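You operate a simulated robot arm through the tools that you are given. There is no shell and no other tool. Be economical: measure what you need, move in short steps, check, and stop when the job is done.

The job below is to be done with a simulated robot arm. You get a single attempt, and the scene is never put back.

Task
Slide the spoon with purple handle along the table until it stands next to the lentil tub.
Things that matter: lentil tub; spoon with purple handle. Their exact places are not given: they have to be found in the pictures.

Only the result counts: the job must be done as asked and must still hold three seconds after the hand-in. Knocking over, shifting, dropping, spilling or breaking anything else fails it.

Robot
A 6-joint arm with a two-finger parallel gripper on a trunk, on a base that drives. Base frame: it is fixed to the floor where the robot stands at the start and does not move with it; the origin is under the middle of the robot, x ahead of it, y to its left, z up. Units: m, degrees, N and s.
Its first joint turns from -166.0 to 166.0 degrees. Payload 3.43 kg.
The tool frame sits at the grasp point between the pads (the TCP): z along the fingers, y along the line on which they close. The tips reach 0.034 m beyond it. The gripper opens to 0.128 m. The fingers are 0.024 m wide and 0.012 m thick; the gripper's body (0.048 by 0.13 m) begins 0.096 m behind the TCP.
Orientation is that of the tool frame in the base frame, as [roll, pitch, yaw] about the fixed x, y, z axes, in that order (R = Rz(yaw) Ry(pitch) Rx(roll)). With the fingers straight down and closing along the base's y, the tool's x points along the base's -x, its y along +y and its z along -z.

Tools
- The arm moves only by the tool drive_tool. Its argument "motion" is a list of rows, each an object of numbers (a shift or turn left out is 0, a gripper value left out holds the last): "x", "y", "z": the shift along the tool's x, y, z in mm; "ax", "ay", "az": the turn, a rotation vector about the tool's x, y, z in rad; "claw": the opening, from 0 (shut) to 1 (fully open). In form: [{"x": .., "y": .., "z": .., "ax": .., "ay": .., "az": .., "claw": ..}, ...]. A call has 1 to 8 rows; each row shifts and turns the commanded pose from where the row before left it, along the tool's axes as they then stand. A row lasts 0.2 s, in which the tool goes at most 0.05 m and 8.6 degrees; a call with a longer step from one row to the next is refused whole, and so is a gripper value outside its range. A pose out of reach is approached as far as the arm can. The call stops where the force on the tool passes 40 N (or 10 N more than at its start, if that is more) or the arm is blocked; 0.2 s more then pass. The fingers move at their own pace (about 0.153 m/s each) and stop on an object; they squeeze with about 37 N. The grip force told is the motor's: it shows also when the fingers shut on nothing. Time passes only in rows, and 0.2 s behind the last, so rows that do not move let the fingers close. It gives the time, the measured TCP pose, the force on the tool (base axes), the opening and the grip force at its end, in the units of the frame above (readings bear some noise), with the torque about the TCP (base axes, N m) and any sound that the robot's microphone picked up, and new pictures: "pictures" is both (left out), scene, wrist or none.
- Cameras (640 x 400 px; columns grow to the right, rows downward): "scene" is now at [0.1626, 0.1767, 1.2331]; the picture's right is [-0.47, -0.88, 0.00], its down [-0.18, 0.10, -0.98] and it looks along [0.86, -0.46, -0.21] (base axes); focal length 283 px, centre (320, 200). "wrist" rides on the gripper at [0.076, -0.011, -0.16] in the tool frame; the picture's right is [0.15, 0.99, 0.00], its down [-0.88, 0.13, -0.46] and it looks along [-0.45, 0.07, 0.89] (tool axes); focal length 234 px, centre (320, 200).
- roll_base(legs): drives the robot by 1 to 6 legs, each [ahead, left, turn to the left] in m, m and degrees, along the robot's own axes; the way and the turn of a leg run together, so that a leg with both is an arc; at most 1.5 m and 180 degrees a leg. The arm and the cameras ride along, it lands a little off, and it stops where it bumps. It gives what a move gives, and a new picture of the scene camera.
- turn_head(pan, tilt): turns the head with the scene camera to pan (to the left, within 143 degrees either way) and tilt (down, from -29 to 69), counted from straight ahead of the robot. It gives what a move gives, and a new picture of the scene camera.
- point_at(camera, pixels): there is no depth. For up to 12 entries [column, row, z] of the newest picture of that camera ("zoom" is the newest enlarged one), the place [x, y] in the base frame at which the ray of that pixel passes the height z, good to about 0.002 m. It takes no simulated time.
- enlarge(camera, box): a new picture of the part [left, top, right, bottom] of that camera's present view, enlarged. It takes no simulated time.
- finish_job(): hands the job in; it is judged then, once.

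Keep the steps short. Do not move on a guess: measure, check each grasp and each placing, and mend mistakes. In all there are 80 turns and 260 pictures (those below and enlarged ones count). Leave the gripper open and the arm clear of the work at the hand-in unless told otherwise, and finish with a single line.

The tools are called after "Call:" by a JSON object that holds its "name" and its "arguments". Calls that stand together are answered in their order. drive_tool: Moves the arm, as the interface text tells. Its arguments: {"type":"object","properties":{"motion":{"type":"array","items":{"type":"object","properties":{"x":{"type":"number"},"y":{"type":"number"},"z":{"type":"number"},"ax":{"type":"number"},"ay":{"type":"number"},"az":{"type":"number"},"claw":{"type":"number"}}}},"pictures":{"type":"string","enum":["both","scene","wrist","none"]}},"required":["motion"]} The other tools are called the same way: roll_base (legs) drives the base; turn_head (pan, tilt) turns the head that bears the scene camera; point_at (camera, pixels) gives the place at which the rays of pixels pass given heights; enlarge (camera, box) takes an enlarged picture of a part of a camera's view; finish_job () hands the job in.

At the start:

```text
t: 0.0
ee_pos: [0.7752, 0.1393, 1.0481]
tool_rot: [-180.0, 0.0, -180.0]
contact_force: [0.0, -0.3, 0.3]
ft_torque: [0.0, -0.02, 0.0]
width: 0.1282
finger_force: 0.1
robot x, y, heading: [0.0029, 0.0003, -0.0]
head pan, tilt: [-28.4, 12.0]
```

scene: 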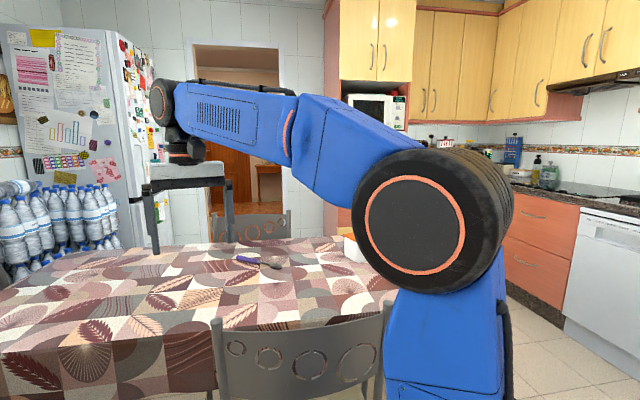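
wrist: 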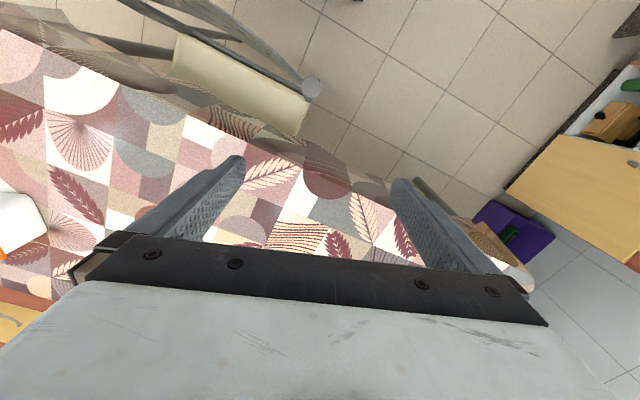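

The spoon with the purple handle is near (260,262) in the scene picture. A white object at (352,248) is half hidden by the arm. I'll enlarge that area and tilt the head to see the rest of the table.

Call:
{"name": "enlarge", "arguments": {"camera": "scene", "box": [200, 220, 380, 332]}}

Call:
{"name": "point_at", "arguments": {"camera": "scene", "pixels": [[237, 259, 0.76], [280, 265, 0.76], [352, 258, 0.76], [260, 262, 0.76], [325, 238, 0.756], [5, 395, 0.756], [5, 290, 0.756]]}}

Call:
{"name": "turn_head", "arguments": {"pan": -10, "tilt": 35}}

```text
3.56 times, centred on (290, 276) of scene
```

zoom: 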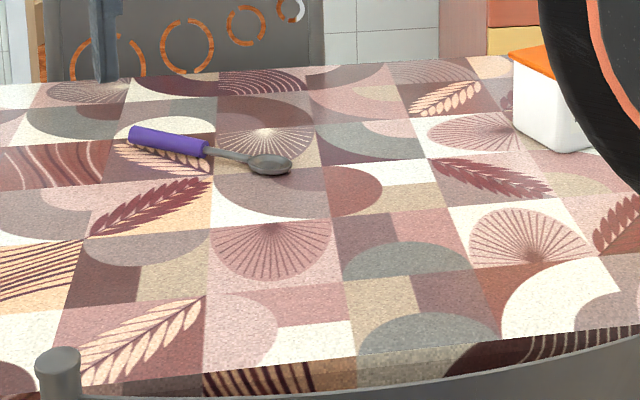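

```text
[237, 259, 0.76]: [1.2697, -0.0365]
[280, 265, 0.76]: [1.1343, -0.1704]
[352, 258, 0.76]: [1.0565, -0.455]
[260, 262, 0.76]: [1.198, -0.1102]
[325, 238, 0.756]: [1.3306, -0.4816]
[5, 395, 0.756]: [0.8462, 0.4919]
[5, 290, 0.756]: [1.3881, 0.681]
```

```text
t: 0.9
ee_pos: [0.775, 0.1402, 1.049]
tool_rot: [180.0, 0.0, 180.0]
contact_force: [0.1, 0.4, 0.9]
ft_torque: [0.01, 0.0, 0.01]
width: 0.1279
finger_force: 0.1
robot x, y, heading: [0.0006, 0.0005, 0.0]
head pan, tilt: [-10.0, 35.0]
```

scene: 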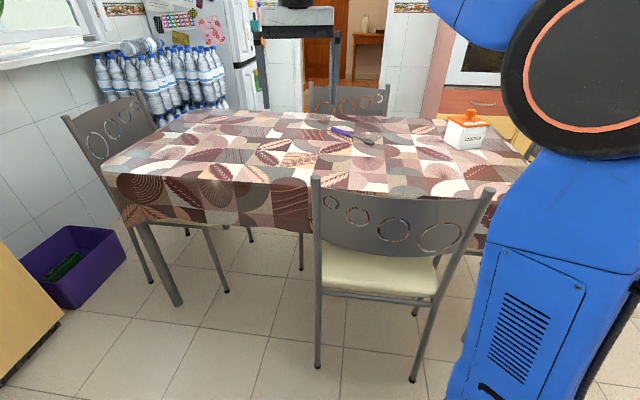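

The tub with the orange lid is at (465,130), and the spoon is beyond my reach at x≈1.2. I'll enlarge both and measure them.

Call:
{"name": "enlarge", "arguments": {"camera": "scene", "box": [310, 90, 540, 234]}}

Call:
{"name": "point_at", "arguments": {"camera": "scene", "pixels": [[319, 185, 0.756], [105, 165, 0.756], [190, 110, 0.756], [520, 165, 0.756], [315, 180, 0.95], [495, 190, 0.9]]}}

```text
2.78 times, centred on (425, 162) of scene
```

zoom: 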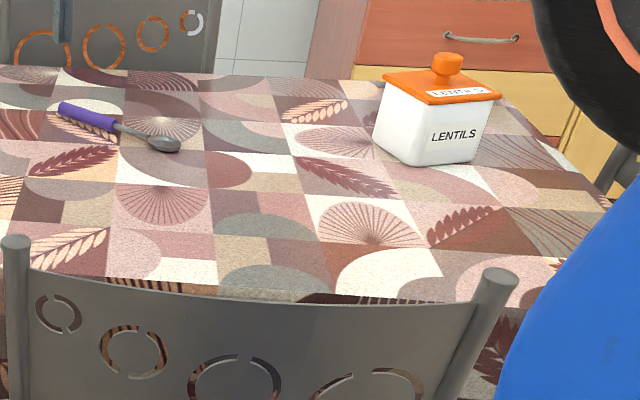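

```text
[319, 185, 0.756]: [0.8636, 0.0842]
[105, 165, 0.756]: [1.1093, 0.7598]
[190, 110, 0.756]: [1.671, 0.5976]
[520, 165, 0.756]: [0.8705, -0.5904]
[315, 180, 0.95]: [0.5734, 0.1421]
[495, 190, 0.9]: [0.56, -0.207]
```

I'll measure the tub's base corners, the spoon's ends and its neck.

Call:
{"name": "point_at", "arguments": {"camera": "zoom", "pixels": [[375, 138, 0.756], [420, 166, 0.756], [475, 160, 0.756], [60, 109, 0.762], [118, 129, 0.762], [180, 145, 0.76], [150, 146, 0.756], [384, 76, 0.86], [424, 103, 0.86], [502, 97, 0.86]]}}

Call:
{"name": "point_at", "arguments": {"camera": "scene", "pixels": [[300, 182, 0.756], [300, 232, 0.6], [310, 112, 0.756], [430, 118, 0.756]]}}

```text
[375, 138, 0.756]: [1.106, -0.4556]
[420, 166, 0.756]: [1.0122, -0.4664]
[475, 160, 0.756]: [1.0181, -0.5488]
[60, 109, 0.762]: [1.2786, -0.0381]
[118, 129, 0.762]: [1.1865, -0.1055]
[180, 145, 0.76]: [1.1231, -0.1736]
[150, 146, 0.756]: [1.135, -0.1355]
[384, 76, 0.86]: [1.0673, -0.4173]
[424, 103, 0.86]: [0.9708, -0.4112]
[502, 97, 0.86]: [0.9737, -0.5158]
```

```text
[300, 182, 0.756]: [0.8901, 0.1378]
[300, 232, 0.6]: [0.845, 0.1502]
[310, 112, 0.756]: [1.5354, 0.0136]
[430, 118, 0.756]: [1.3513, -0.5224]
```

Measurements so far:
- **Tub:** about 9 cm square, centred near (1.06,-0.505).
- **Spoon:** handle end (1.279,-0.038), neck (1.187,-0.105), bowl tip (1.123,-0.174).

The base has to move nearer without touching the chair. I'll look down and to the right to find the free floor.

Call:
{"name": "point_at", "arguments": {"camera": "scene", "pixels": [[318, 368, 0.0], [413, 380, 0.0], [302, 268, 0.0], [178, 303, 0.0]]}}

Call:
{"name": "turn_head", "arguments": {"pan": -75, "tilt": 40}}

Call:
{"name": "turn_head", "arguments": {"pan": -20, "tilt": 69}}

```text
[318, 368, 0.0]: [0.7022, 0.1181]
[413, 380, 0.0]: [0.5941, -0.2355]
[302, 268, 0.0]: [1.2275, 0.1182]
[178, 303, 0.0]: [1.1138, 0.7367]
```

```text
t: 2.2
ee_pos: [0.7754, 0.1391, 1.0491]
tool_rot: [179.9, 0.0, 179.9]
contact_force: [0.0, -0.4, -0.3]
ft_torque: [-0.02, -0.05, 0.03]
width: 0.128
finger_force: 0.0
robot x, y, heading: [0.0014, -0.0036, -0.2]
head pan, tilt: [-75.0, 40.0]
```

scene: 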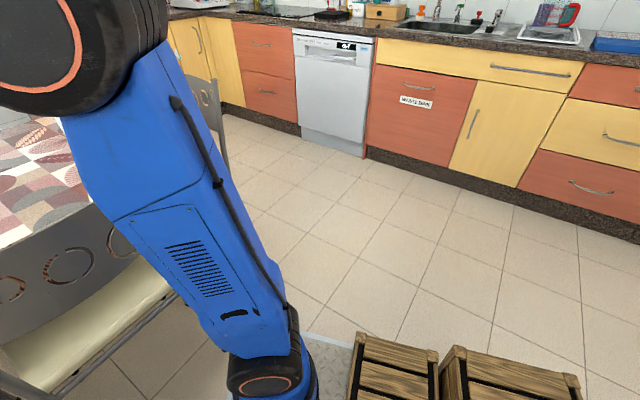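

```text
t: 3.5
ee_pos: [0.7753, 0.1405, 1.0477]
tool_rot: [180.0, 0.0, -179.9]
contact_force: [0.6, 0.1, 0.5]
ft_torque: [0.01, -0.01, -0.01]
width: 0.1281
finger_force: 0.1
robot x, y, heading: [0.0012, -0.0003, -0.1]
head pan, tilt: [-20.0, 68.8]
```

scene: 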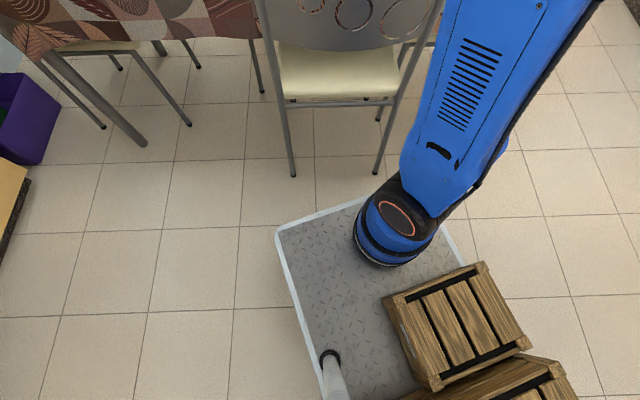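

The base platform is visible, and crates ride on it. I'll measure its edges and the chair legs.

Call:
{"name": "point_at", "arguments": {"camera": "scene", "pixels": [[278, 232, 0.2], [365, 198, 0.2], [278, 232, 0.0], [450, 222, 0.2], [468, 265, 0.2], [294, 176, 0.0], [377, 173, 0.0], [264, 92, 0.0], [395, 230, 0.3], [322, 390, 0.2], [143, 145, 0.0], [504, 140, 0.5]]}}

```text
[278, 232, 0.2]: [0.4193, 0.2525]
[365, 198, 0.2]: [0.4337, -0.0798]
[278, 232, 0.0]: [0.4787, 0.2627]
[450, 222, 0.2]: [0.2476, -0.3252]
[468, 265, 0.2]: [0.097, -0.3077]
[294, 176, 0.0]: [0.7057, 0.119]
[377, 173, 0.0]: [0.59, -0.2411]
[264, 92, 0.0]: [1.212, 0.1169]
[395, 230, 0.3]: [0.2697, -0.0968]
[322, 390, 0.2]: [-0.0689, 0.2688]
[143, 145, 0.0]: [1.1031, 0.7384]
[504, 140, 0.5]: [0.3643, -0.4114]
```

The platform front is at x≈0.43 and the nearest chair leg is at (0.59,-0.24). Before driving, I'll swing the arm high over the table towards the spoon to see how far it reaches.

Call:
{"name": "drive_tool", "arguments": {"motion": [{"x": -40, "y": -22}, {"x": -40, "y": -22}, {"x": -40, "y": -22}, {"x": -40, "y": -22}, {"x": -40, "y": -22}, {"x": -40, "y": -22}, {"x": -40, "y": -22}, {"x": -40, "y": -22}], "pictures": "both"}}

```text
t: 5.3
ee_pos: [1.0748, -0.039, 1.0264]
tool_rot: [-180.0, 0.2, -180.0]
contact_force: [-0.8, 0.3, 1.1]
ft_torque: [-0.02, -0.06, -0.06]
width: 0.1279
finger_force: 0.1
out of reach, approached as far as the arm can: row 7, 8
robot x, y, heading: [-0.0018, -0.0011, -0.1]
head pan, tilt: [-20.0, 68.8]
```

scene: 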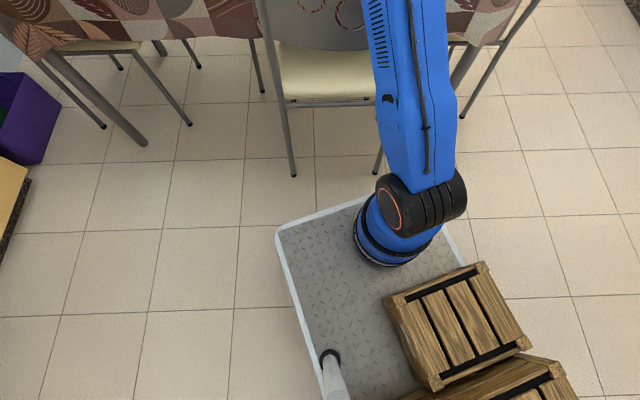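
wrist: 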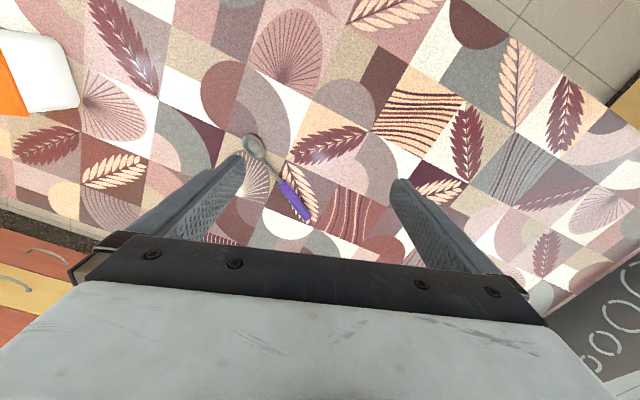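

The arm stops at about x=1.075, so the base must go roughly 0.15–0.2 m nearer. I'll look at the floor ahead and to the right for the table leg and the other chair.

Call:
{"name": "turn_head", "arguments": {"pan": -40, "tilt": 50}}

Call:
{"name": "turn_head", "arguments": {"pan": -15, "tilt": 65}}

```text
t: 6.1
ee_pos: [1.0744, -0.0394, 1.0272]
tool_rot: [-180.0, 0.3, 180.0]
contact_force: [0.2, -0.4, 0.1]
ft_torque: [-0.01, 0.02, 0.0]
width: 0.1279
finger_force: 0.1
robot x, y, heading: [-0.0011, -0.0013, 0.1]
head pan, tilt: [-40.0, 50.0]
```

scene: 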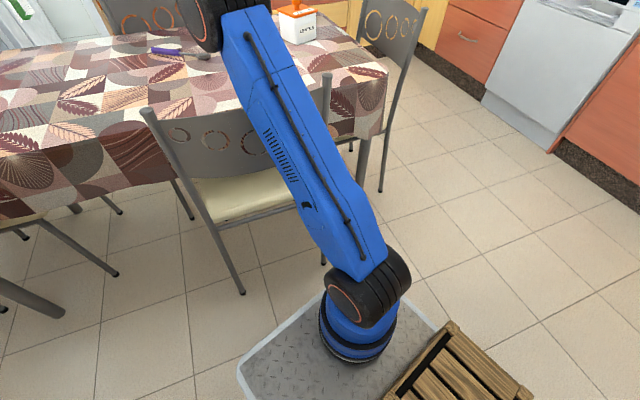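

```text
t: 7.0
ee_pos: [1.0739, -0.0386, 1.0261]
tool_rot: [180.0, 0.2, -180.0]
contact_force: [-0.1, 0.1, -0.6]
ft_torque: [0.01, 0.02, 0.03]
width: 0.1277
finger_force: 0.1
robot x, y, heading: [-0.0032, 0.0006, 0.2]
head pan, tilt: [-15.0, 65.0]
```

scene: 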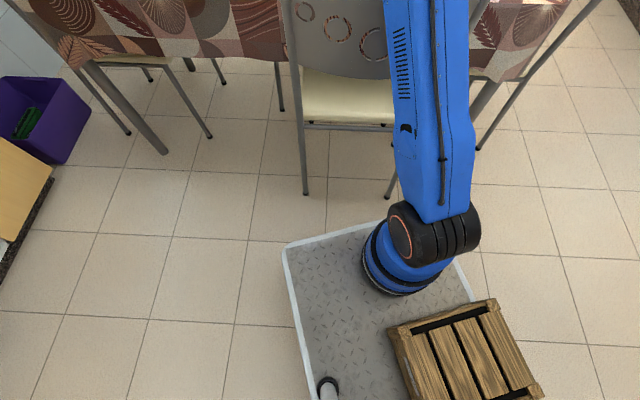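

I'll use left-right symmetry of the platform edges to find its height, and measure the right-hand chair leg and table leg.

Call:
{"name": "point_at", "arguments": {"camera": "scene", "pixels": [[285, 246, 0.1], [472, 298, 0.1], [285, 246, 0.2], [472, 298, 0.2], [285, 246, 0.3], [472, 298, 0.3], [375, 222, 0.1], [375, 222, 0.3], [305, 194, 0.0], [388, 198, 0.0], [478, 150, 0.0], [306, 180, 0.2]]}}

```text
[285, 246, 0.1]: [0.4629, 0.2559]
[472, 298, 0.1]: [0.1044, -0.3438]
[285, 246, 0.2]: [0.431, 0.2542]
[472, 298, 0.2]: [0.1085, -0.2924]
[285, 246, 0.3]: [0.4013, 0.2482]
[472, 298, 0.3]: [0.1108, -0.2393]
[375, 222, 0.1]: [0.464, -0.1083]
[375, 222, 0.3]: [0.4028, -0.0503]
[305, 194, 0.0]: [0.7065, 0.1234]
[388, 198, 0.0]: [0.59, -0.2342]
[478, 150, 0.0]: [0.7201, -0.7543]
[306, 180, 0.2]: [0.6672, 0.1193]
```

By symmetry the platform is about 0.28 m high, 0.25 m half-wide, with its front at x≈0.41. Chair legs stand at (0.59,-0.235) and (0.72,-0.754), which leaves a free lane between them. I'll pull the arm back and up, then drive 0.57 m right and 0.22 m ahead.

Call:
{"name": "drive_tool", "arguments": {"motion": [{"x": 40, "y": 15, "z": -10}, {"x": 40, "y": 15, "z": -10}, {"x": 40, "y": 15, "z": -10}, {"x": 40, "y": 15, "z": -10}, {"x": 40, "y": 15, "z": -10}, {"x": 40, "y": 15, "z": -10}, {"x": 40, "y": 15, "z": -10}, {"x": 40, "y": 15, "z": -10}], "pictures": "none"}}

Call:
{"name": "roll_base", "arguments": {"legs": [[0, -0.57, 0]]}}

```text
t: 8.8
ee_pos: [0.7556, 0.0829, 1.1047]
tool_rot: [-180.0, -0.1, -179.9]
contact_force: [1.8, 0.5, -0.3]
ft_torque: [-0.02, 0.09, -0.03]
width: 0.1282
finger_force: 0.1
robot x, y, heading: [0.001, 0.0025, 0.4]
head pan, tilt: [-15.0, 65.0]
```

```text
t: 12.1
ee_pos: [0.7567, -0.4983, 1.1064]
tool_rot: [180.0, 0.0, -179.7]
contact_force: [-0.1, -0.1, -0.1]
ft_torque: [-0.01, 0.01, 0.0]
width: 0.1279
finger_force: 0.0
robot x, y, heading: [0.0019, -0.5837, 0.2]
head pan, tilt: [-15.0, 65.0]
```

scene: 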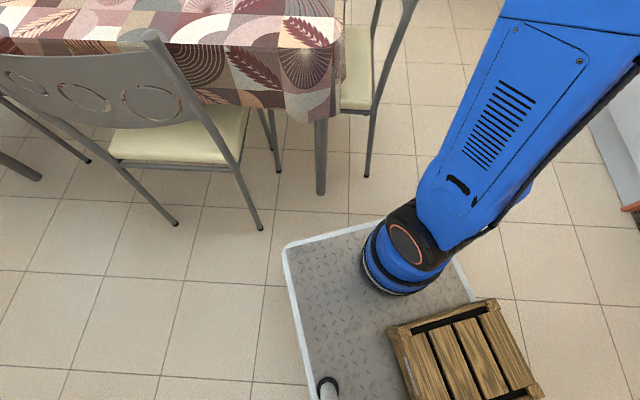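

Now I'll check the legs ahead from here.

Call:
{"name": "point_at", "arguments": {"camera": "scene", "pixels": [[320, 193, 0.0], [262, 229, 0.0], [368, 176, 0.0], [285, 246, 0.28], [375, 222, 0.28], [338, 110, 0.6], [153, 38, 0.9], [300, 120, 0.6]]}}

```text
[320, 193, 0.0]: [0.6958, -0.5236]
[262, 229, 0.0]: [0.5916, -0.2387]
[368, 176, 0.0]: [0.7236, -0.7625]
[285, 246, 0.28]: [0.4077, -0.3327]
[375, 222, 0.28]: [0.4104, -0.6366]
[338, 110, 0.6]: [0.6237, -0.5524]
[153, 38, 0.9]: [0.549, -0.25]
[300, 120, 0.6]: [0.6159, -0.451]
```

The table leg stands at (0.696,-0.524), so the front can go to about 0.64. I'll drive 0.225 m ahead and 0.02 m left.

Call:
{"name": "roll_base", "arguments": {"legs": [[0.225, 0.02, 0]]}}

Call:
{"name": "turn_head", "arguments": {"pan": 15, "tilt": 30}}

```text
t: 13.8
ee_pos: [0.9799, -0.4776, 1.1043]
tool_rot: [180.0, -0.1, -179.9]
contact_force: [0.2, -0.1, -0.1]
ft_torque: [-0.01, 0.02, -0.02]
width: 0.1278
finger_force: 0.0
robot x, y, heading: [0.2247, -0.5647, 0.2]
head pan, tilt: [-15.0, 65.0]
```

scene: 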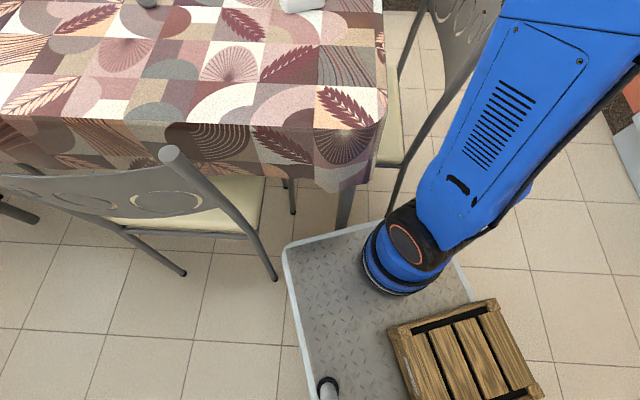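

```text
t: 14.8
ee_pos: [0.9806, -0.4791, 1.1044]
tool_rot: [180.0, 0.0, -180.0]
contact_force: [0.0, -0.1, 0.5]
ft_torque: [-0.05, 0.01, 0.03]
width: 0.128
finger_force: 0.1
robot x, y, heading: [0.2237, -0.5648, 0.1]
head pan, tilt: [15.0, 30.0]
```

scene: 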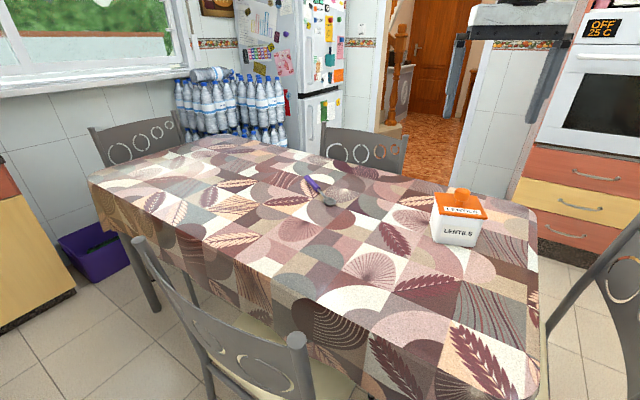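

The table is now in clear view. I'll enlarge it and measure the tub and spoon precisely.

Call:
{"name": "enlarge", "arguments": {"camera": "scene", "box": [295, 160, 487, 280]}}

```text
3.33 times, centred on (391, 220) of scene
```

zoom: 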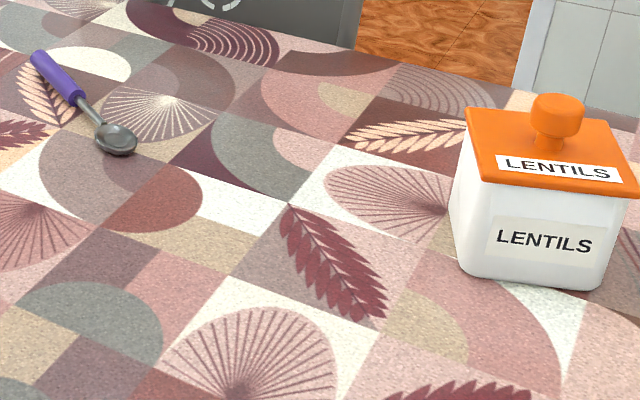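

Call:
{"name": "point_at", "arguments": {"camera": "zoom", "pixels": [[450, 213, 0.756], [462, 273, 0.756], [600, 290, 0.756], [38, 54, 0.765], [80, 98, 0.765], [100, 124, 0.762], [130, 152, 0.757], [470, 110, 0.85], [480, 182, 0.85], [640, 197, 0.85], [58, 76, 0.765]]}}

```text
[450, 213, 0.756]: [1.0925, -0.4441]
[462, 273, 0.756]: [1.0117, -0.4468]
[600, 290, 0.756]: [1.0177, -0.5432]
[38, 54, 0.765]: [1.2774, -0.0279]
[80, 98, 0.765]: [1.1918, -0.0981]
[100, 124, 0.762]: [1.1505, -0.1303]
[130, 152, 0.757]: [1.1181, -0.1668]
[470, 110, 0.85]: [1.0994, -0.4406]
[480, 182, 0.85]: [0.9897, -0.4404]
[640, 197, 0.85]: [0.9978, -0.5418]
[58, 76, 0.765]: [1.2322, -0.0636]
```

Tub: +y face at y≈-0.447, lid edge at y≈-0.437, centre about (1.055,-0.495). The spoon axis is at about 40.5° from x, with its handle running from (1.277,-0.028) to (1.192,-0.098). I'll move above the handle in free air first.

Call:
{"name": "drive_tool", "arguments": {"motion": [{"x": -23, "y": 40, "z": 14}, {"x": -23, "y": 40, "z": 14}, {"x": -23, "y": 40, "z": 14}, {"x": -23, "y": 40, "z": 14}, {"x": -23, "y": 40, "z": 14}, {"x": -23, "y": 40, "z": 14}, {"x": -23, "y": 40, "z": 14}, {"x": -23, "y": 40, "z": 14}], "pictures": "both"}}

```text
t: 16.8
ee_pos: [1.1408, -0.1819, 1.0149]
tool_rot: [179.2, 1.4, 179.7]
contact_force: [-0.2, 0.0, -0.9]
ft_torque: [0.08, -0.03, 0.0]
width: 0.1282
finger_force: 0.0
robot x, y, heading: [0.2132, -0.5743, -0.7]
head pan, tilt: [15.0, 30.0]
stopped in row 8: the arm was blocked; the commanded pose is now the measured one
```

scene: 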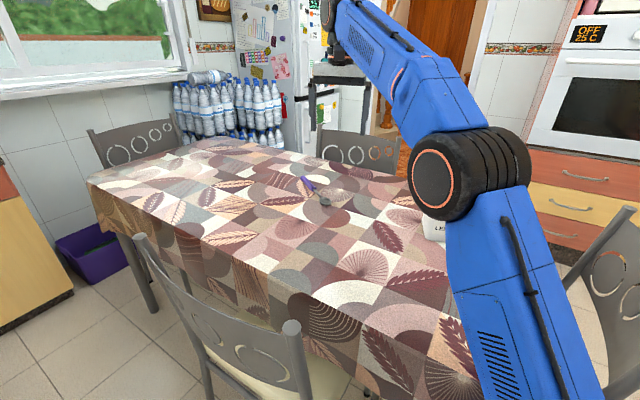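
wrist: 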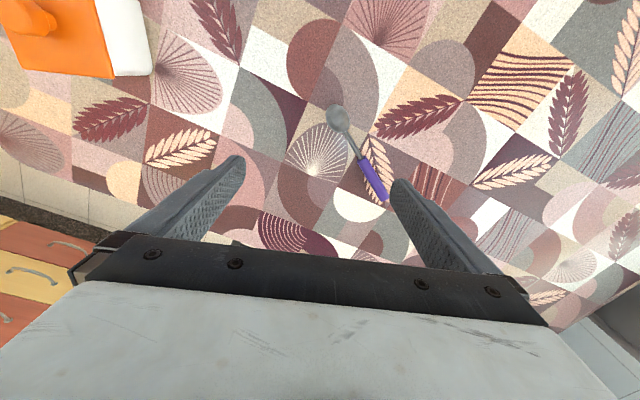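

The arm was blocked and the base was nudged a little, so the upper arm probably met the table edge. I'll back off by reversing, then look.

Call:
{"name": "drive_tool", "arguments": {"motion": [{"x": 23, "y": -40, "z": -14}, {"x": 23, "y": -40, "z": -14}, {"x": 23, "y": -40, "z": -14}], "pictures": "scene"}}

Call:
{"name": "turn_head", "arguments": {"pan": -30, "tilt": 45}}

```text
t: 17.6
ee_pos: [1.0882, -0.2966, 1.0396]
tool_rot: [179.6, 0.4, 179.7]
contact_force: [0.8, 0.8, -0.3]
ft_torque: [-0.06, 0.06, 0.0]
width: 0.1278
finger_force: 0.1
robot x, y, heading: [0.2185, -0.5677, -0.3]
head pan, tilt: [15.0, 30.0]
```

scene: 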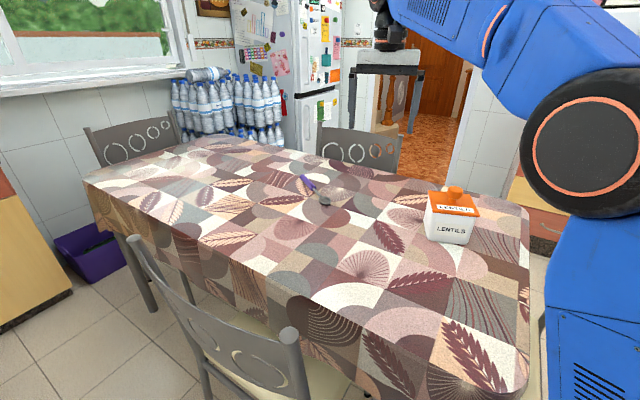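

```text
t: 18.7
ee_pos: [1.0865, -0.2973, 1.0396]
tool_rot: [179.5, 0.5, 179.6]
contact_force: [0.1, -0.7, 0.2]
ft_torque: [0.0, 0.01, 0.02]
width: 0.1279
finger_force: 0.1
robot x, y, heading: [0.2197, -0.5691, -0.7]
head pan, tilt: [-30.0, 45.0]
```

scene: 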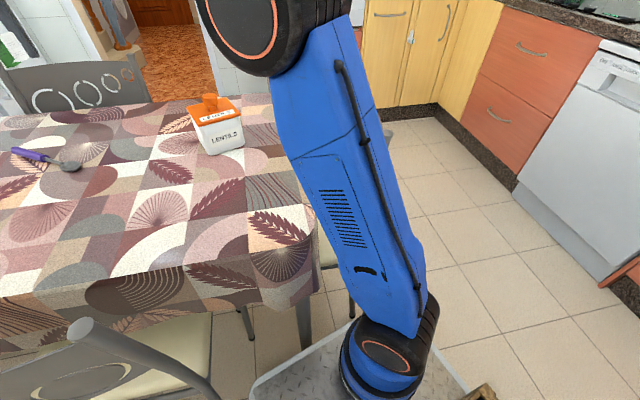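

The picture shows the upper arm close to the table's near-right corner. Stretching while high makes the arm lean over, so going low keeps the upper arm steeper. The tub and spoon haven't moved. I'll descend here over empty table and turn the tool by about 40° as I go.

Call:
{"name": "drive_tool", "arguments": {"motion": [{"z": 40, "az": -0.14}, {"z": 40, "az": -0.14}, {"z": 40, "az": -0.14}, {"z": 40, "az": -0.14}, {"z": 40, "az": -0.14}], "pictures": "both"}}

```text
t: 19.9
ee_pos: [1.0911, -0.2992, 0.8402]
tool_rot: [180.0, 0.7, -140.3]
contact_force: [0.1, -0.5, 0.8]
ft_torque: [0.01, -0.02, -0.01]
width: 0.128
finger_force: 0.1
robot x, y, heading: [0.2123, -0.5706, -0.2]
head pan, tilt: [-30.0, 45.0]
```

scene: 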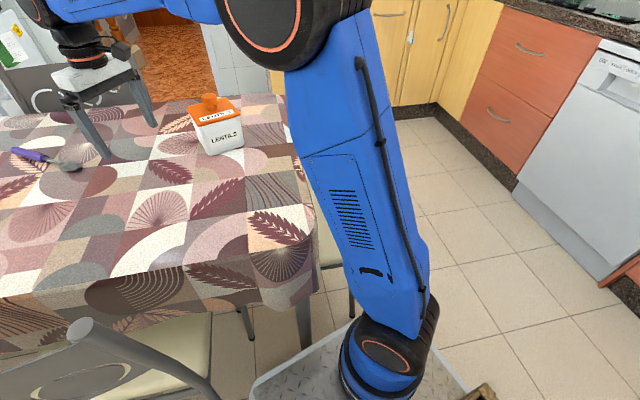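
wrist: 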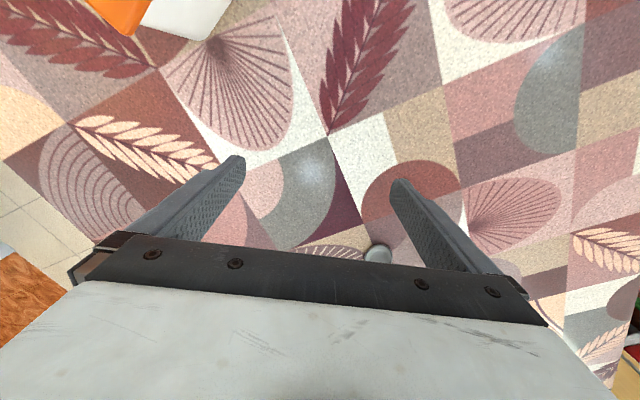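

The tool is low with its yaw aligned to the spoon. Next I'll move to above the spoon's neck at (1.175,-0.112), keeping low. The tips stay at about z=0.806.

Call:
{"name": "drive_tool", "arguments": {"motion": [{"x": -37, "y": 18}, {"x": -37, "y": 18}, {"x": -37, "y": 18}, {"x": -37, "y": 18}, {"x": -36, "y": 18}], "pictures": "both"}}

```text
t: 21.3
ee_pos: [1.1592, -0.1208, 0.8623]
tool_rot: [-179.8, 2.0, -140.4]
contact_force: [-0.4, 0.2, -0.4]
ft_torque: [-0.01, 0.01, -0.02]
width: 0.1279
finger_force: 0.0
robot x, y, heading: [0.2094, -0.5742, -0.7]
head pan, tilt: [-30.0, 45.0]
stopped in row 5: the arm was blocked; the commanded pose is now the measured one
```

scene: 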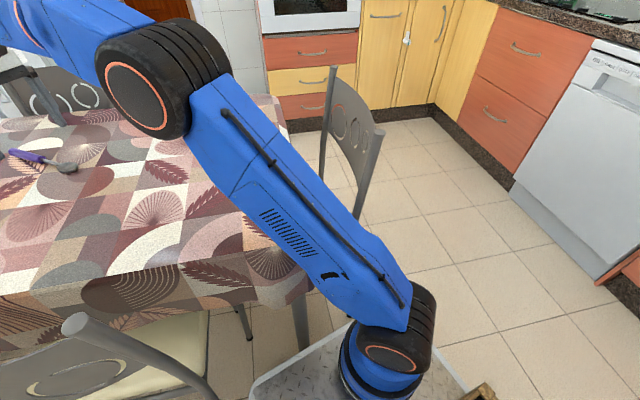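
wrist: 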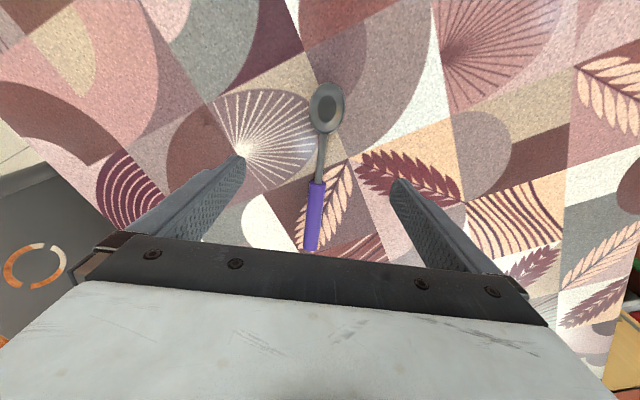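

The wrist view shows the spoon between the fingers, but the upper arm again rests on the table corner. I'll back off, raise slightly, and move the base to about (0.11,-0.36). From there the arm crosses the table edge straight on.

Call:
{"name": "drive_tool", "arguments": {"motion": [{"x": 37, "y": -18, "z": -8}, {"x": 37, "y": -18, "z": -8}, {"x": 37, "y": -18, "z": -8}, {"x": 37, "y": -18, "z": -8}, {"x": 30, "z": -15}, {"x": 30, "z": -15}], "pictures": "none"}}

Call:
{"name": "roll_base", "arguments": {"legs": [[-0.1, 0, 0.5]]}}

```text
t: 22.7
ee_pos: [1.0516, -0.3082, 0.909]
tool_rot: [-179.9, 1.2, -140.4]
contact_force: [0.7, 0.0, -1.0]
ft_torque: [-0.05, 0.04, 0.02]
width: 0.1281
finger_force: 0.0
robot x, y, heading: [0.2099, -0.5744, -0.6]
head pan, tilt: [-30.0, 45.0]
```

```text
t: 23.9
ee_pos: [0.9491, -0.3004, 0.9102]
tool_rot: [-180.0, 1.2, -139.8]
contact_force: [0.2, -0.4, 0.2]
ft_torque: [0.02, -0.01, -0.04]
width: 0.1279
finger_force: 0.0
robot x, y, heading: [0.1108, -0.5745, -0.2]
head pan, tilt: [-30.0, 45.0]
```

scene: 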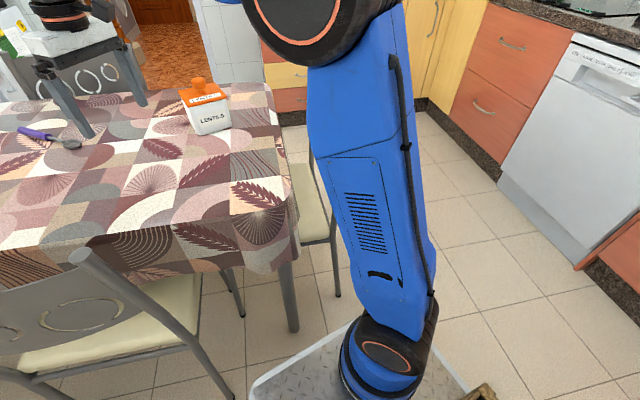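

I'll check the clearance between the platform corner and the chair leg before sliding left.

Call:
{"name": "turn_head", "arguments": {"pan": 10, "tilt": 65}}

```text
t: 25.0
ee_pos: [0.9505, -0.3004, 0.909]
tool_rot: [180.0, 1.2, -139.8]
contact_force: [0.2, -0.1, -1.0]
ft_torque: [0.01, 0.0, -0.03]
width: 0.128
finger_force: 0.1
robot x, y, heading: [0.1095, -0.5765, -0.1]
head pan, tilt: [10.0, 65.0]
```

scene: 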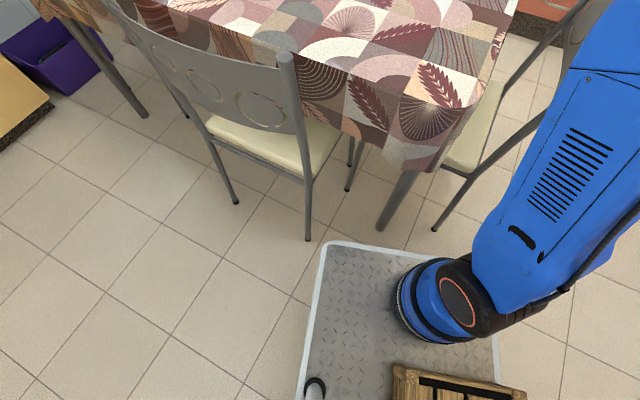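

Call:
{"name": "point_at", "arguments": {"camera": "scene", "pixels": [[330, 242, 0.28], [308, 239, 0.0], [309, 180, 0.28], [309, 200, 0.2], [400, 248, 0.28], [235, 202, 0.0], [285, 58, 0.9]]}}

```text
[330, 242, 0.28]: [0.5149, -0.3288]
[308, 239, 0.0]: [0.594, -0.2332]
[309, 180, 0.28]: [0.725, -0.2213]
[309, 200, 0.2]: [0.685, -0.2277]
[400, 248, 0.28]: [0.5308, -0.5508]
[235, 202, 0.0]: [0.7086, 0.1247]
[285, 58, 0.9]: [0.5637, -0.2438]
```

The platform front is at about 0.52 and the leg at 0.57–0.59, so it clears. I'll slide left 0.2 m while backing 0.01 m.

Call:
{"name": "roll_base", "arguments": {"legs": [[-0.01, 0.2, 0]]}}

Call:
{"name": "turn_head", "arguments": {"pan": 0, "tilt": 35}}

```text
t: 26.6
ee_pos: [0.941, -0.1015, 0.9099]
tool_rot: [-180.0, 1.2, -139.9]
contact_force: [0.5, 1.1, -0.8]
ft_torque: [-0.02, -0.01, 0.01]
width: 0.128
finger_force: 0.0
robot x, y, heading: [0.1004, -0.3763, -0.4]
head pan, tilt: [10.0, 65.0]
```

scene: 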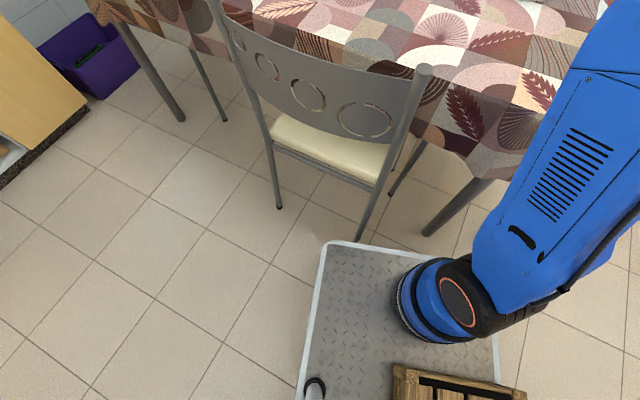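

```text
t: 27.5
ee_pos: [0.9409, -0.1016, 0.9091]
tool_rot: [-180.0, 1.2, -139.9]
contact_force: [0.4, -0.5, 0.0]
ft_torque: [0.01, 0.02, 0.0]
width: 0.1281
finger_force: 0.1
robot x, y, heading: [0.1017, -0.3761, -0.3]
head pan, tilt: [0.0, 35.0]
```

scene: 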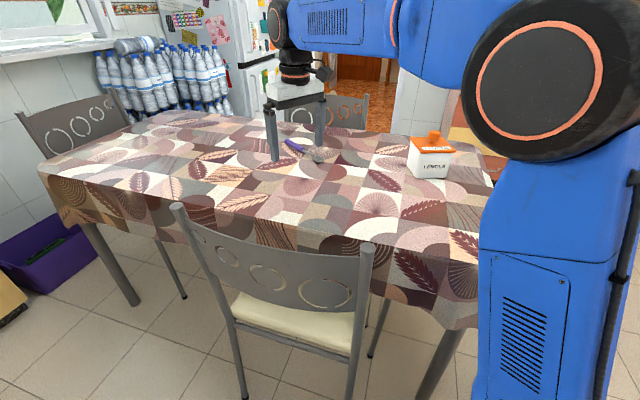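

All clear. Now I'll go straight ahead to above the neck at (1.175,-0.112), descending to z≈0.85.

Call:
{"name": "drive_tool", "arguments": {"motion": [{"z": 30}, {"x": -28.7, "y": -26.4, "z": 5}, {"x": -28.7, "y": -26.4, "z": 5}, {"x": -28.7, "y": -26.4, "z": 5}, {"x": -28.7, "y": -26.4, "z": 5}, {"x": -28.7, "y": -26.4, "z": 5}, {"x": -28.7, "y": -26.4, "z": 5}], "pictures": "both"}}

```text
t: 29.1
ee_pos: [1.1723, -0.1144, 0.8541]
tool_rot: [180.0, 1.3, -140.0]
contact_force: [0.3, 0.6, 1.7]
ft_torque: [-0.01, -0.09, 0.02]
width: 0.1282
finger_force: 0.0
robot x, y, heading: [0.0982, -0.3746, -0.5]
head pan, tilt: [0.0, 35.0]
```

scene: 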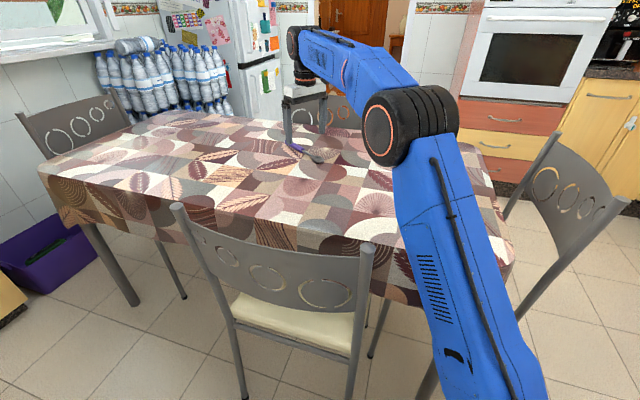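
wrist: 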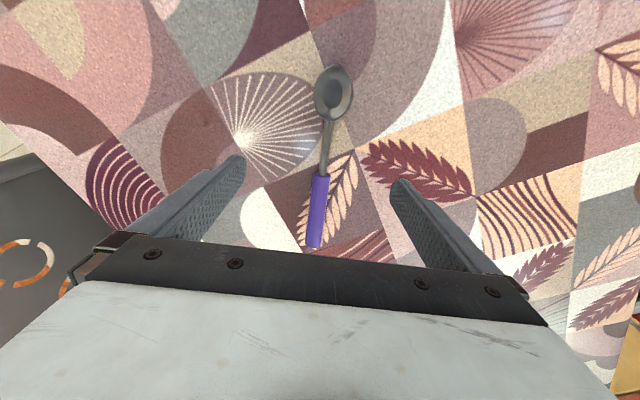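

I've reached it without contact. I'll measure the spoon in this wrist view.

Call:
{"name": "point_at", "arguments": {"camera": "wrist", "pixels": [[313, 246, 0.765], [321, 174, 0.765], [328, 122, 0.763], [334, 67, 0.757]]}}

```text
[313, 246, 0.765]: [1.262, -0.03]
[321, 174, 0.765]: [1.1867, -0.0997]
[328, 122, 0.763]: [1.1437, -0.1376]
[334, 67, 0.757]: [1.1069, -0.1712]
```

The spoon axis is at about 42°, and the neck centre is at (1.168,-0.116), right under the TCP. I'll turn 2°, partly close, and descend to z≈0.796.

Call:
{"name": "drive_tool", "arguments": {"motion": [{"z": 25, "az": -0.035, "claw": 0.5}, {"z": 20}, {"z": 8}, {"z": 4}], "pictures": "wrist"}}

```text
t: 30.1
ee_pos: [1.1755, -0.1125, 0.7964]
tool_rot: [-179.9, 1.3, -138.0]
contact_force: [0.4, 0.2, -0.4]
ft_torque: [-0.01, 0.03, 0.01]
width: 0.0641
finger_force: 0.0
robot x, y, heading: [0.1023, -0.3732, -0.3]
head pan, tilt: [0.0, 35.0]
```

wrist: 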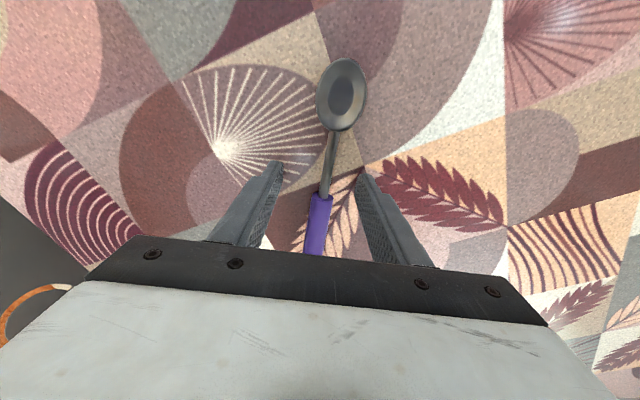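

The tips straddle the spoon where the handle meets the neck. I'll go 3 mm lower and close.

Call:
{"name": "drive_tool", "arguments": {"motion": [{"z": 3}, {"claw": 0.2}, {"claw": 0}, {"claw": 0}], "pictures": "wrist"}}

```text
t: 31.1
ee_pos: [1.1763, -0.1114, 0.7941]
tool_rot: [-180.0, 1.3, -138.1]
contact_force: [1.3, 2.7, 11.3]
ft_torque: [0.09, 0.01, 0.07]
width: 0.0074
finger_force: 36.9
robot x, y, heading: [0.1002, -0.3748, -0.2]
head pan, tilt: [0.0, 35.0]
```

wrist: 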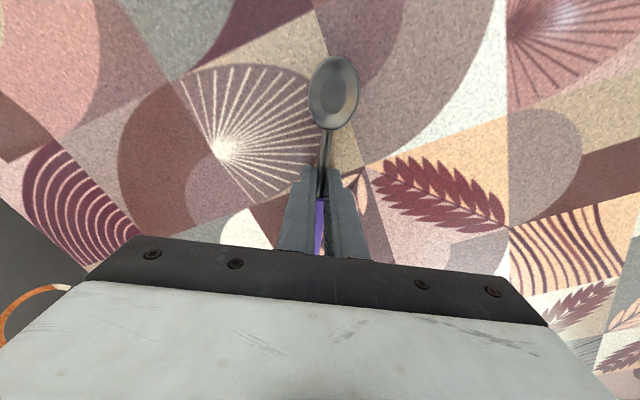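

The neck is gripped at 7.4 mm width. I'll ease up 1 mm to relieve the 11 N on the table. Then I'll slide part of the way, compensating for the 1.3° tilt.

Call:
{"name": "drive_tool", "arguments": {"motion": [{"z": -1}, {"x": 16.3, "y": -8.9, "z": -0.4}, {"x": 16.3, "y": -8.8, "z": -0.4}], "pictures": "wrist"}}

```text
t: 31.9
ee_pos: [1.1649, -0.1452, 0.7954]
tool_rot: [-179.7, 1.2, -138.0]
contact_force: [0.8, 1.1, 7.2]
ft_torque: [0.08, -0.02, 0.0]
width: 0.0075
finger_force: 37.0
robot x, y, heading: [0.1002, -0.3714, -0.5]
head pan, tilt: [0.0, 35.0]
```

wrist: 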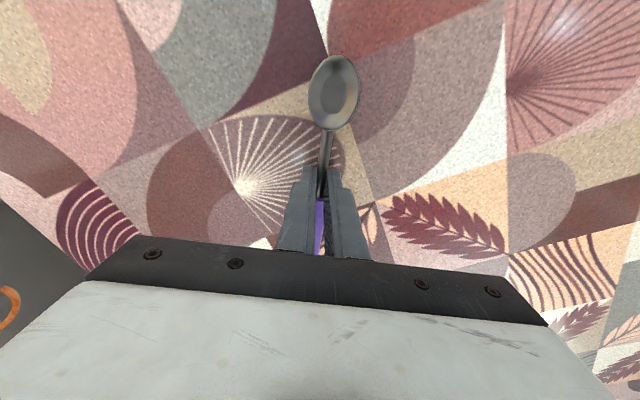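

The spoon slides with the grip. I'll continue to about (1.115,-0.25) and begin the turn.

Call:
{"name": "drive_tool", "arguments": {"motion": [{"x": 26.8, "y": -11.2, "z": -0.6}, {"x": 26.8, "y": -11.2, "z": -0.6}, {"x": 26.8, "y": -11.2, "z": -0.6}, {"x": 26.8, "y": -11.2, "z": -0.6}, {"az": 0.13}, {"az": 0.13}, {"az": 0.13}], "pictures": "both"}}

```text
t: 33.5
ee_pos: [1.115, -0.2515, 0.795]
tool_rot: [179.5, 1.1, -160.4]
contact_force: [0.4, 0.5, 0.2]
ft_torque: [0.01, -0.01, 0.01]
width: 0.0076
finger_force: 36.8
robot x, y, heading: [0.101, -0.3757, -0.5]
head pan, tilt: [0.0, 35.0]
```

scene: 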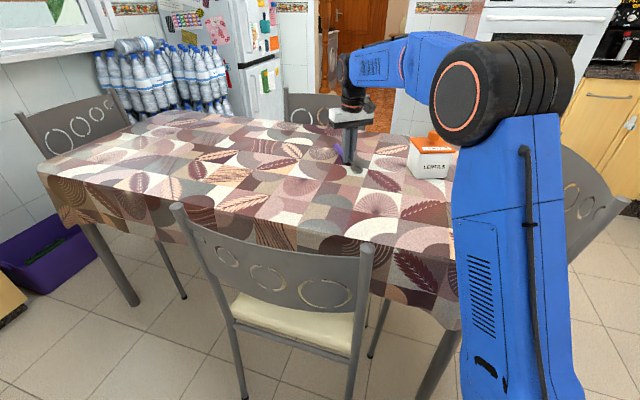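
wrist: 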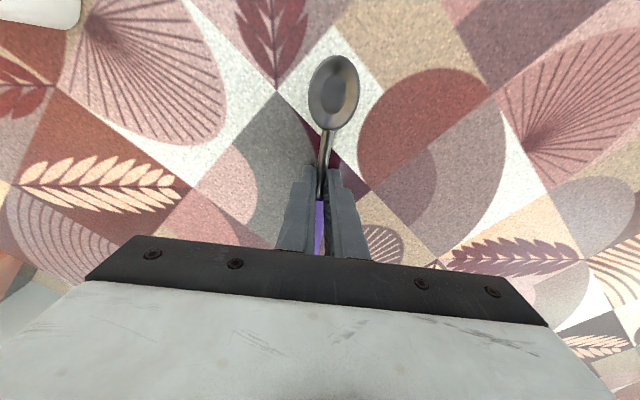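

The vertical force is near zero, so I'll lower 0.8 mm to keep the spoon on the table. I'll finish the turn and slide 0.085 m towards the tub.

Call:
{"name": "drive_tool", "arguments": {"motion": [{"z": 0.8, "az": 0.114}, {"az": 0.114}, {"az": 0.114}, {"x": 8, "y": -28}, {"x": 8, "y": -28}, {"x": 8, "y": -28}], "pictures": "both"}}

```text
t: 34.9
ee_pos: [1.0904, -0.3353, 0.7948]
tool_rot: [179.3, 1.0, -180.0]
contact_force: [0.6, 10.0, 15.0]
ft_torque: [0.22, -0.01, -0.04]
width: 0.0076
finger_force: 37.1
robot x, y, heading: [0.098, -0.3749, -0.3]
head pan, tilt: [0.0, 35.0]
```

scene: 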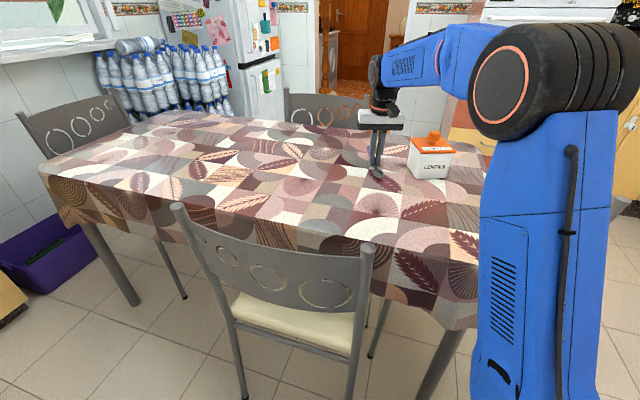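
wrist: 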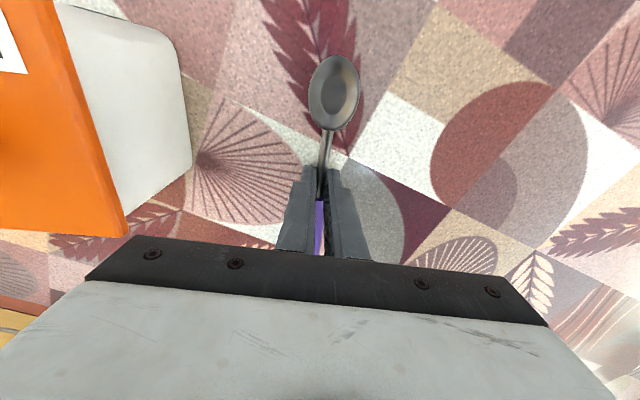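

The force is now 15 N, so I'll ease by 0.5 mm. First I'll measure the tub's edges from this view.

Call:
{"name": "point_at", "arguments": {"camera": "wrist", "pixels": [[191, 165, 0.756], [178, 60, 0.756], [125, 232, 0.845], [52, 5, 0.845], [334, 60, 0.757], [358, 90, 0.758], [309, 92, 0.758]]}}

```text
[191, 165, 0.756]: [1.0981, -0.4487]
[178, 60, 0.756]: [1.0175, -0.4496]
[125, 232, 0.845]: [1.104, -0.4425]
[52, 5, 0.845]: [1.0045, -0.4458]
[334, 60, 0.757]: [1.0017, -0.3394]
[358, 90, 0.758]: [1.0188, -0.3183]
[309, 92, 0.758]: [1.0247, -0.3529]
```

The tub face is at y=-0.449 and the lid edge at -0.443. I'll slide another 58 mm in small steps, leaving a gap of about 4 cm from the bowl edge to the tub.

Call:
{"name": "drive_tool", "arguments": {"motion": [{"z": -0.5, "y": -15}, {"y": -15}, {"y": -14}, {"y": -14}], "pictures": "both"}}

```text
t: 35.9
ee_pos: [1.0892, -0.3896, 0.7937]
tool_rot: [179.2, 1.0, -179.9]
contact_force: [-6.5, -1.2, 7.6]
ft_torque: [-0.12, 0.29, -0.08]
width: 0.0074
finger_force: 37.5
robot x, y, heading: [0.0997, -0.3772, -0.5]
head pan, tilt: [0.0, 35.0]
stopped in row 4: the force on the tool passed its limit (the readings are from after the stop); the commanded pose is now the measured one
```

scene: 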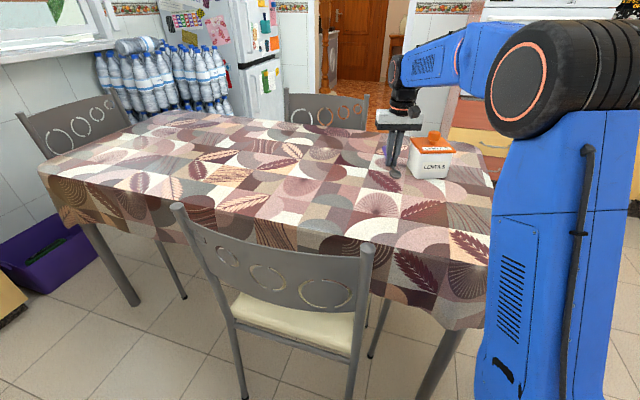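
wrist: 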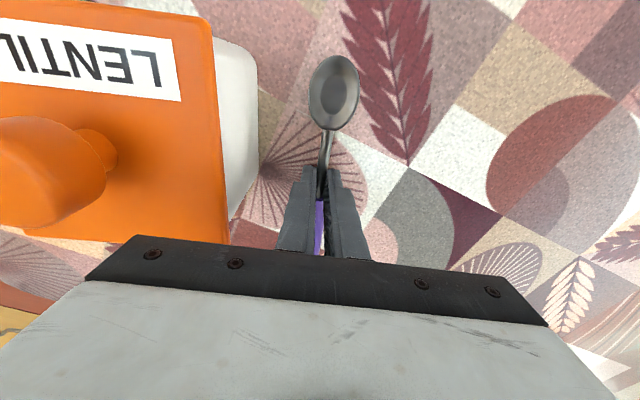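

The force limit stopped me at y=-0.39, which is close to the target. I'll check whether the tub moved and how wide the gap is.

Call:
{"name": "point_at", "arguments": {"camera": "wrist", "pixels": [[258, 160, 0.756], [252, 70, 0.756], [228, 238, 0.845], [210, 25, 0.845], [309, 92, 0.758], [334, 58, 0.757]]}}

Call:
{"name": "enlarge", "arguments": {"camera": "scene", "box": [350, 80, 510, 180]}}

```text
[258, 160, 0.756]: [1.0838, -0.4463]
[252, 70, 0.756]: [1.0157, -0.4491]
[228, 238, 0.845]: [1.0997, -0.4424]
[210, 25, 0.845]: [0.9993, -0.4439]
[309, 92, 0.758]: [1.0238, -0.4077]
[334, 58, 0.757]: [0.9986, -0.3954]
```

```text
4.00 times, centred on (430, 130) of scene
```

zoom: 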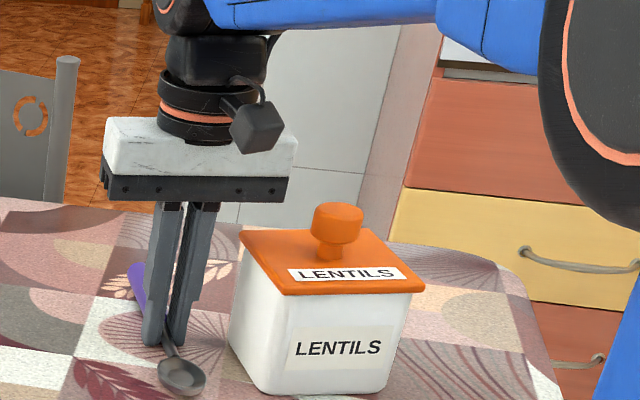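

The tub hasn't moved, the gap is about 4 cm, and the gripper body clears the lid. I'll open slightly and rise straight up.

Call:
{"name": "drive_tool", "arguments": {"motion": [{"z": -0.5, "claw": 0.25}, {"claw": 0.25}, {"z": -15}, {"z": -35}, {"z": -40}, {"z": -45}, {"z": -45}], "pictures": "both"}}

```text
t: 37.5
ee_pos: [1.0871, -0.3927, 0.9748]
tool_rot: [179.1, 1.0, -179.9]
contact_force: [-0.5, 1.0, -0.9]
ft_torque: [0.0, 0.05, -0.01]
width: 0.032
finger_force: 0.0
robot x, y, heading: [0.1, -0.3768, -0.2]
head pan, tilt: [0.0, 35.0]
```

scene: 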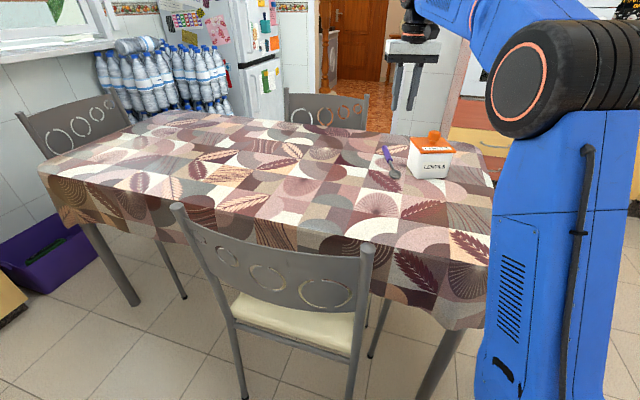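
wrist: 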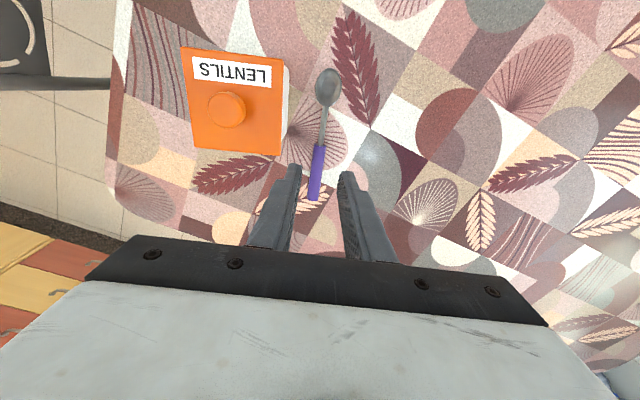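

The spoon was released and lies by the tub. I'll measure the final gap.

Call:
{"name": "point_at", "arguments": {"camera": "wrist", "pixels": [[314, 201, 0.765], [310, 172, 0.765], [314, 145, 0.765], [315, 88, 0.758], [328, 67, 0.757], [290, 66, 0.756], [289, 110, 0.756], [281, 155, 0.845]]}}

Call:
{"name": "enlarge", "arguments": {"camera": "scene", "box": [350, 110, 478, 190]}}

```text
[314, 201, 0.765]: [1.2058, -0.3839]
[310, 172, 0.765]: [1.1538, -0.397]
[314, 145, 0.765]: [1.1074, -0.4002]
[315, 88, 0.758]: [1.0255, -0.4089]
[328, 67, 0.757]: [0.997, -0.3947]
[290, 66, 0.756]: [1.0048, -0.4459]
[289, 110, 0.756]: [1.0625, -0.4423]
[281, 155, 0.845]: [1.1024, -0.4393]
```

```text
5.00 times, centred on (414, 150) of scene
```

zoom: 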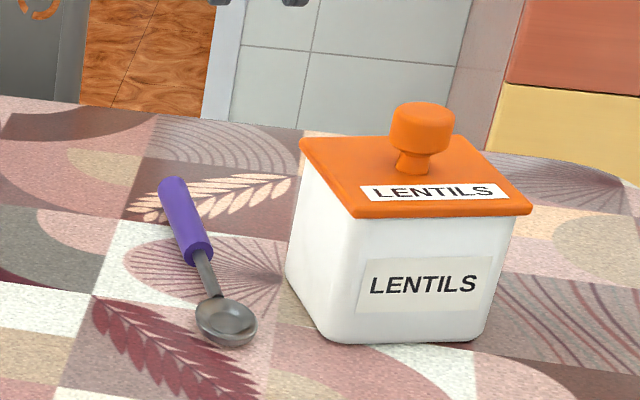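

The spoon lies flat beside the tub with a gap of about 3.5–4 cm. I'll raise the arm, withdraw it and open the gripper.

Call:
{"name": "drive_tool", "arguments": {"motion": [{"z": -45}, {"z": -45}, {"x": 30, "y": 35, "claw": 1}, {"x": 30, "y": 35}, {"x": 30, "y": 35}, {"x": 30, "y": 35}], "pictures": "scene"}}

```text
t: 38.9
ee_pos: [0.9672, -0.2545, 1.0627]
tool_rot: [179.3, 0.9, 180.0]
contact_force: [0.6, 0.6, -0.8]
ft_torque: [0.03, 0.04, -0.02]
width: 0.1281
finger_force: 0.0
robot x, y, heading: [0.1006, -0.3735, -0.6]
head pan, tilt: [0.0, 35.0]
```

scene: 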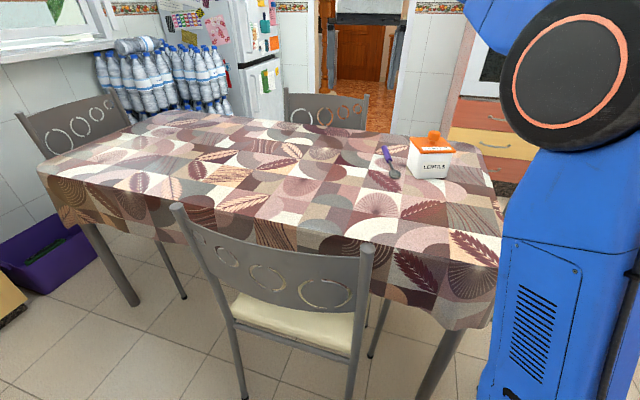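

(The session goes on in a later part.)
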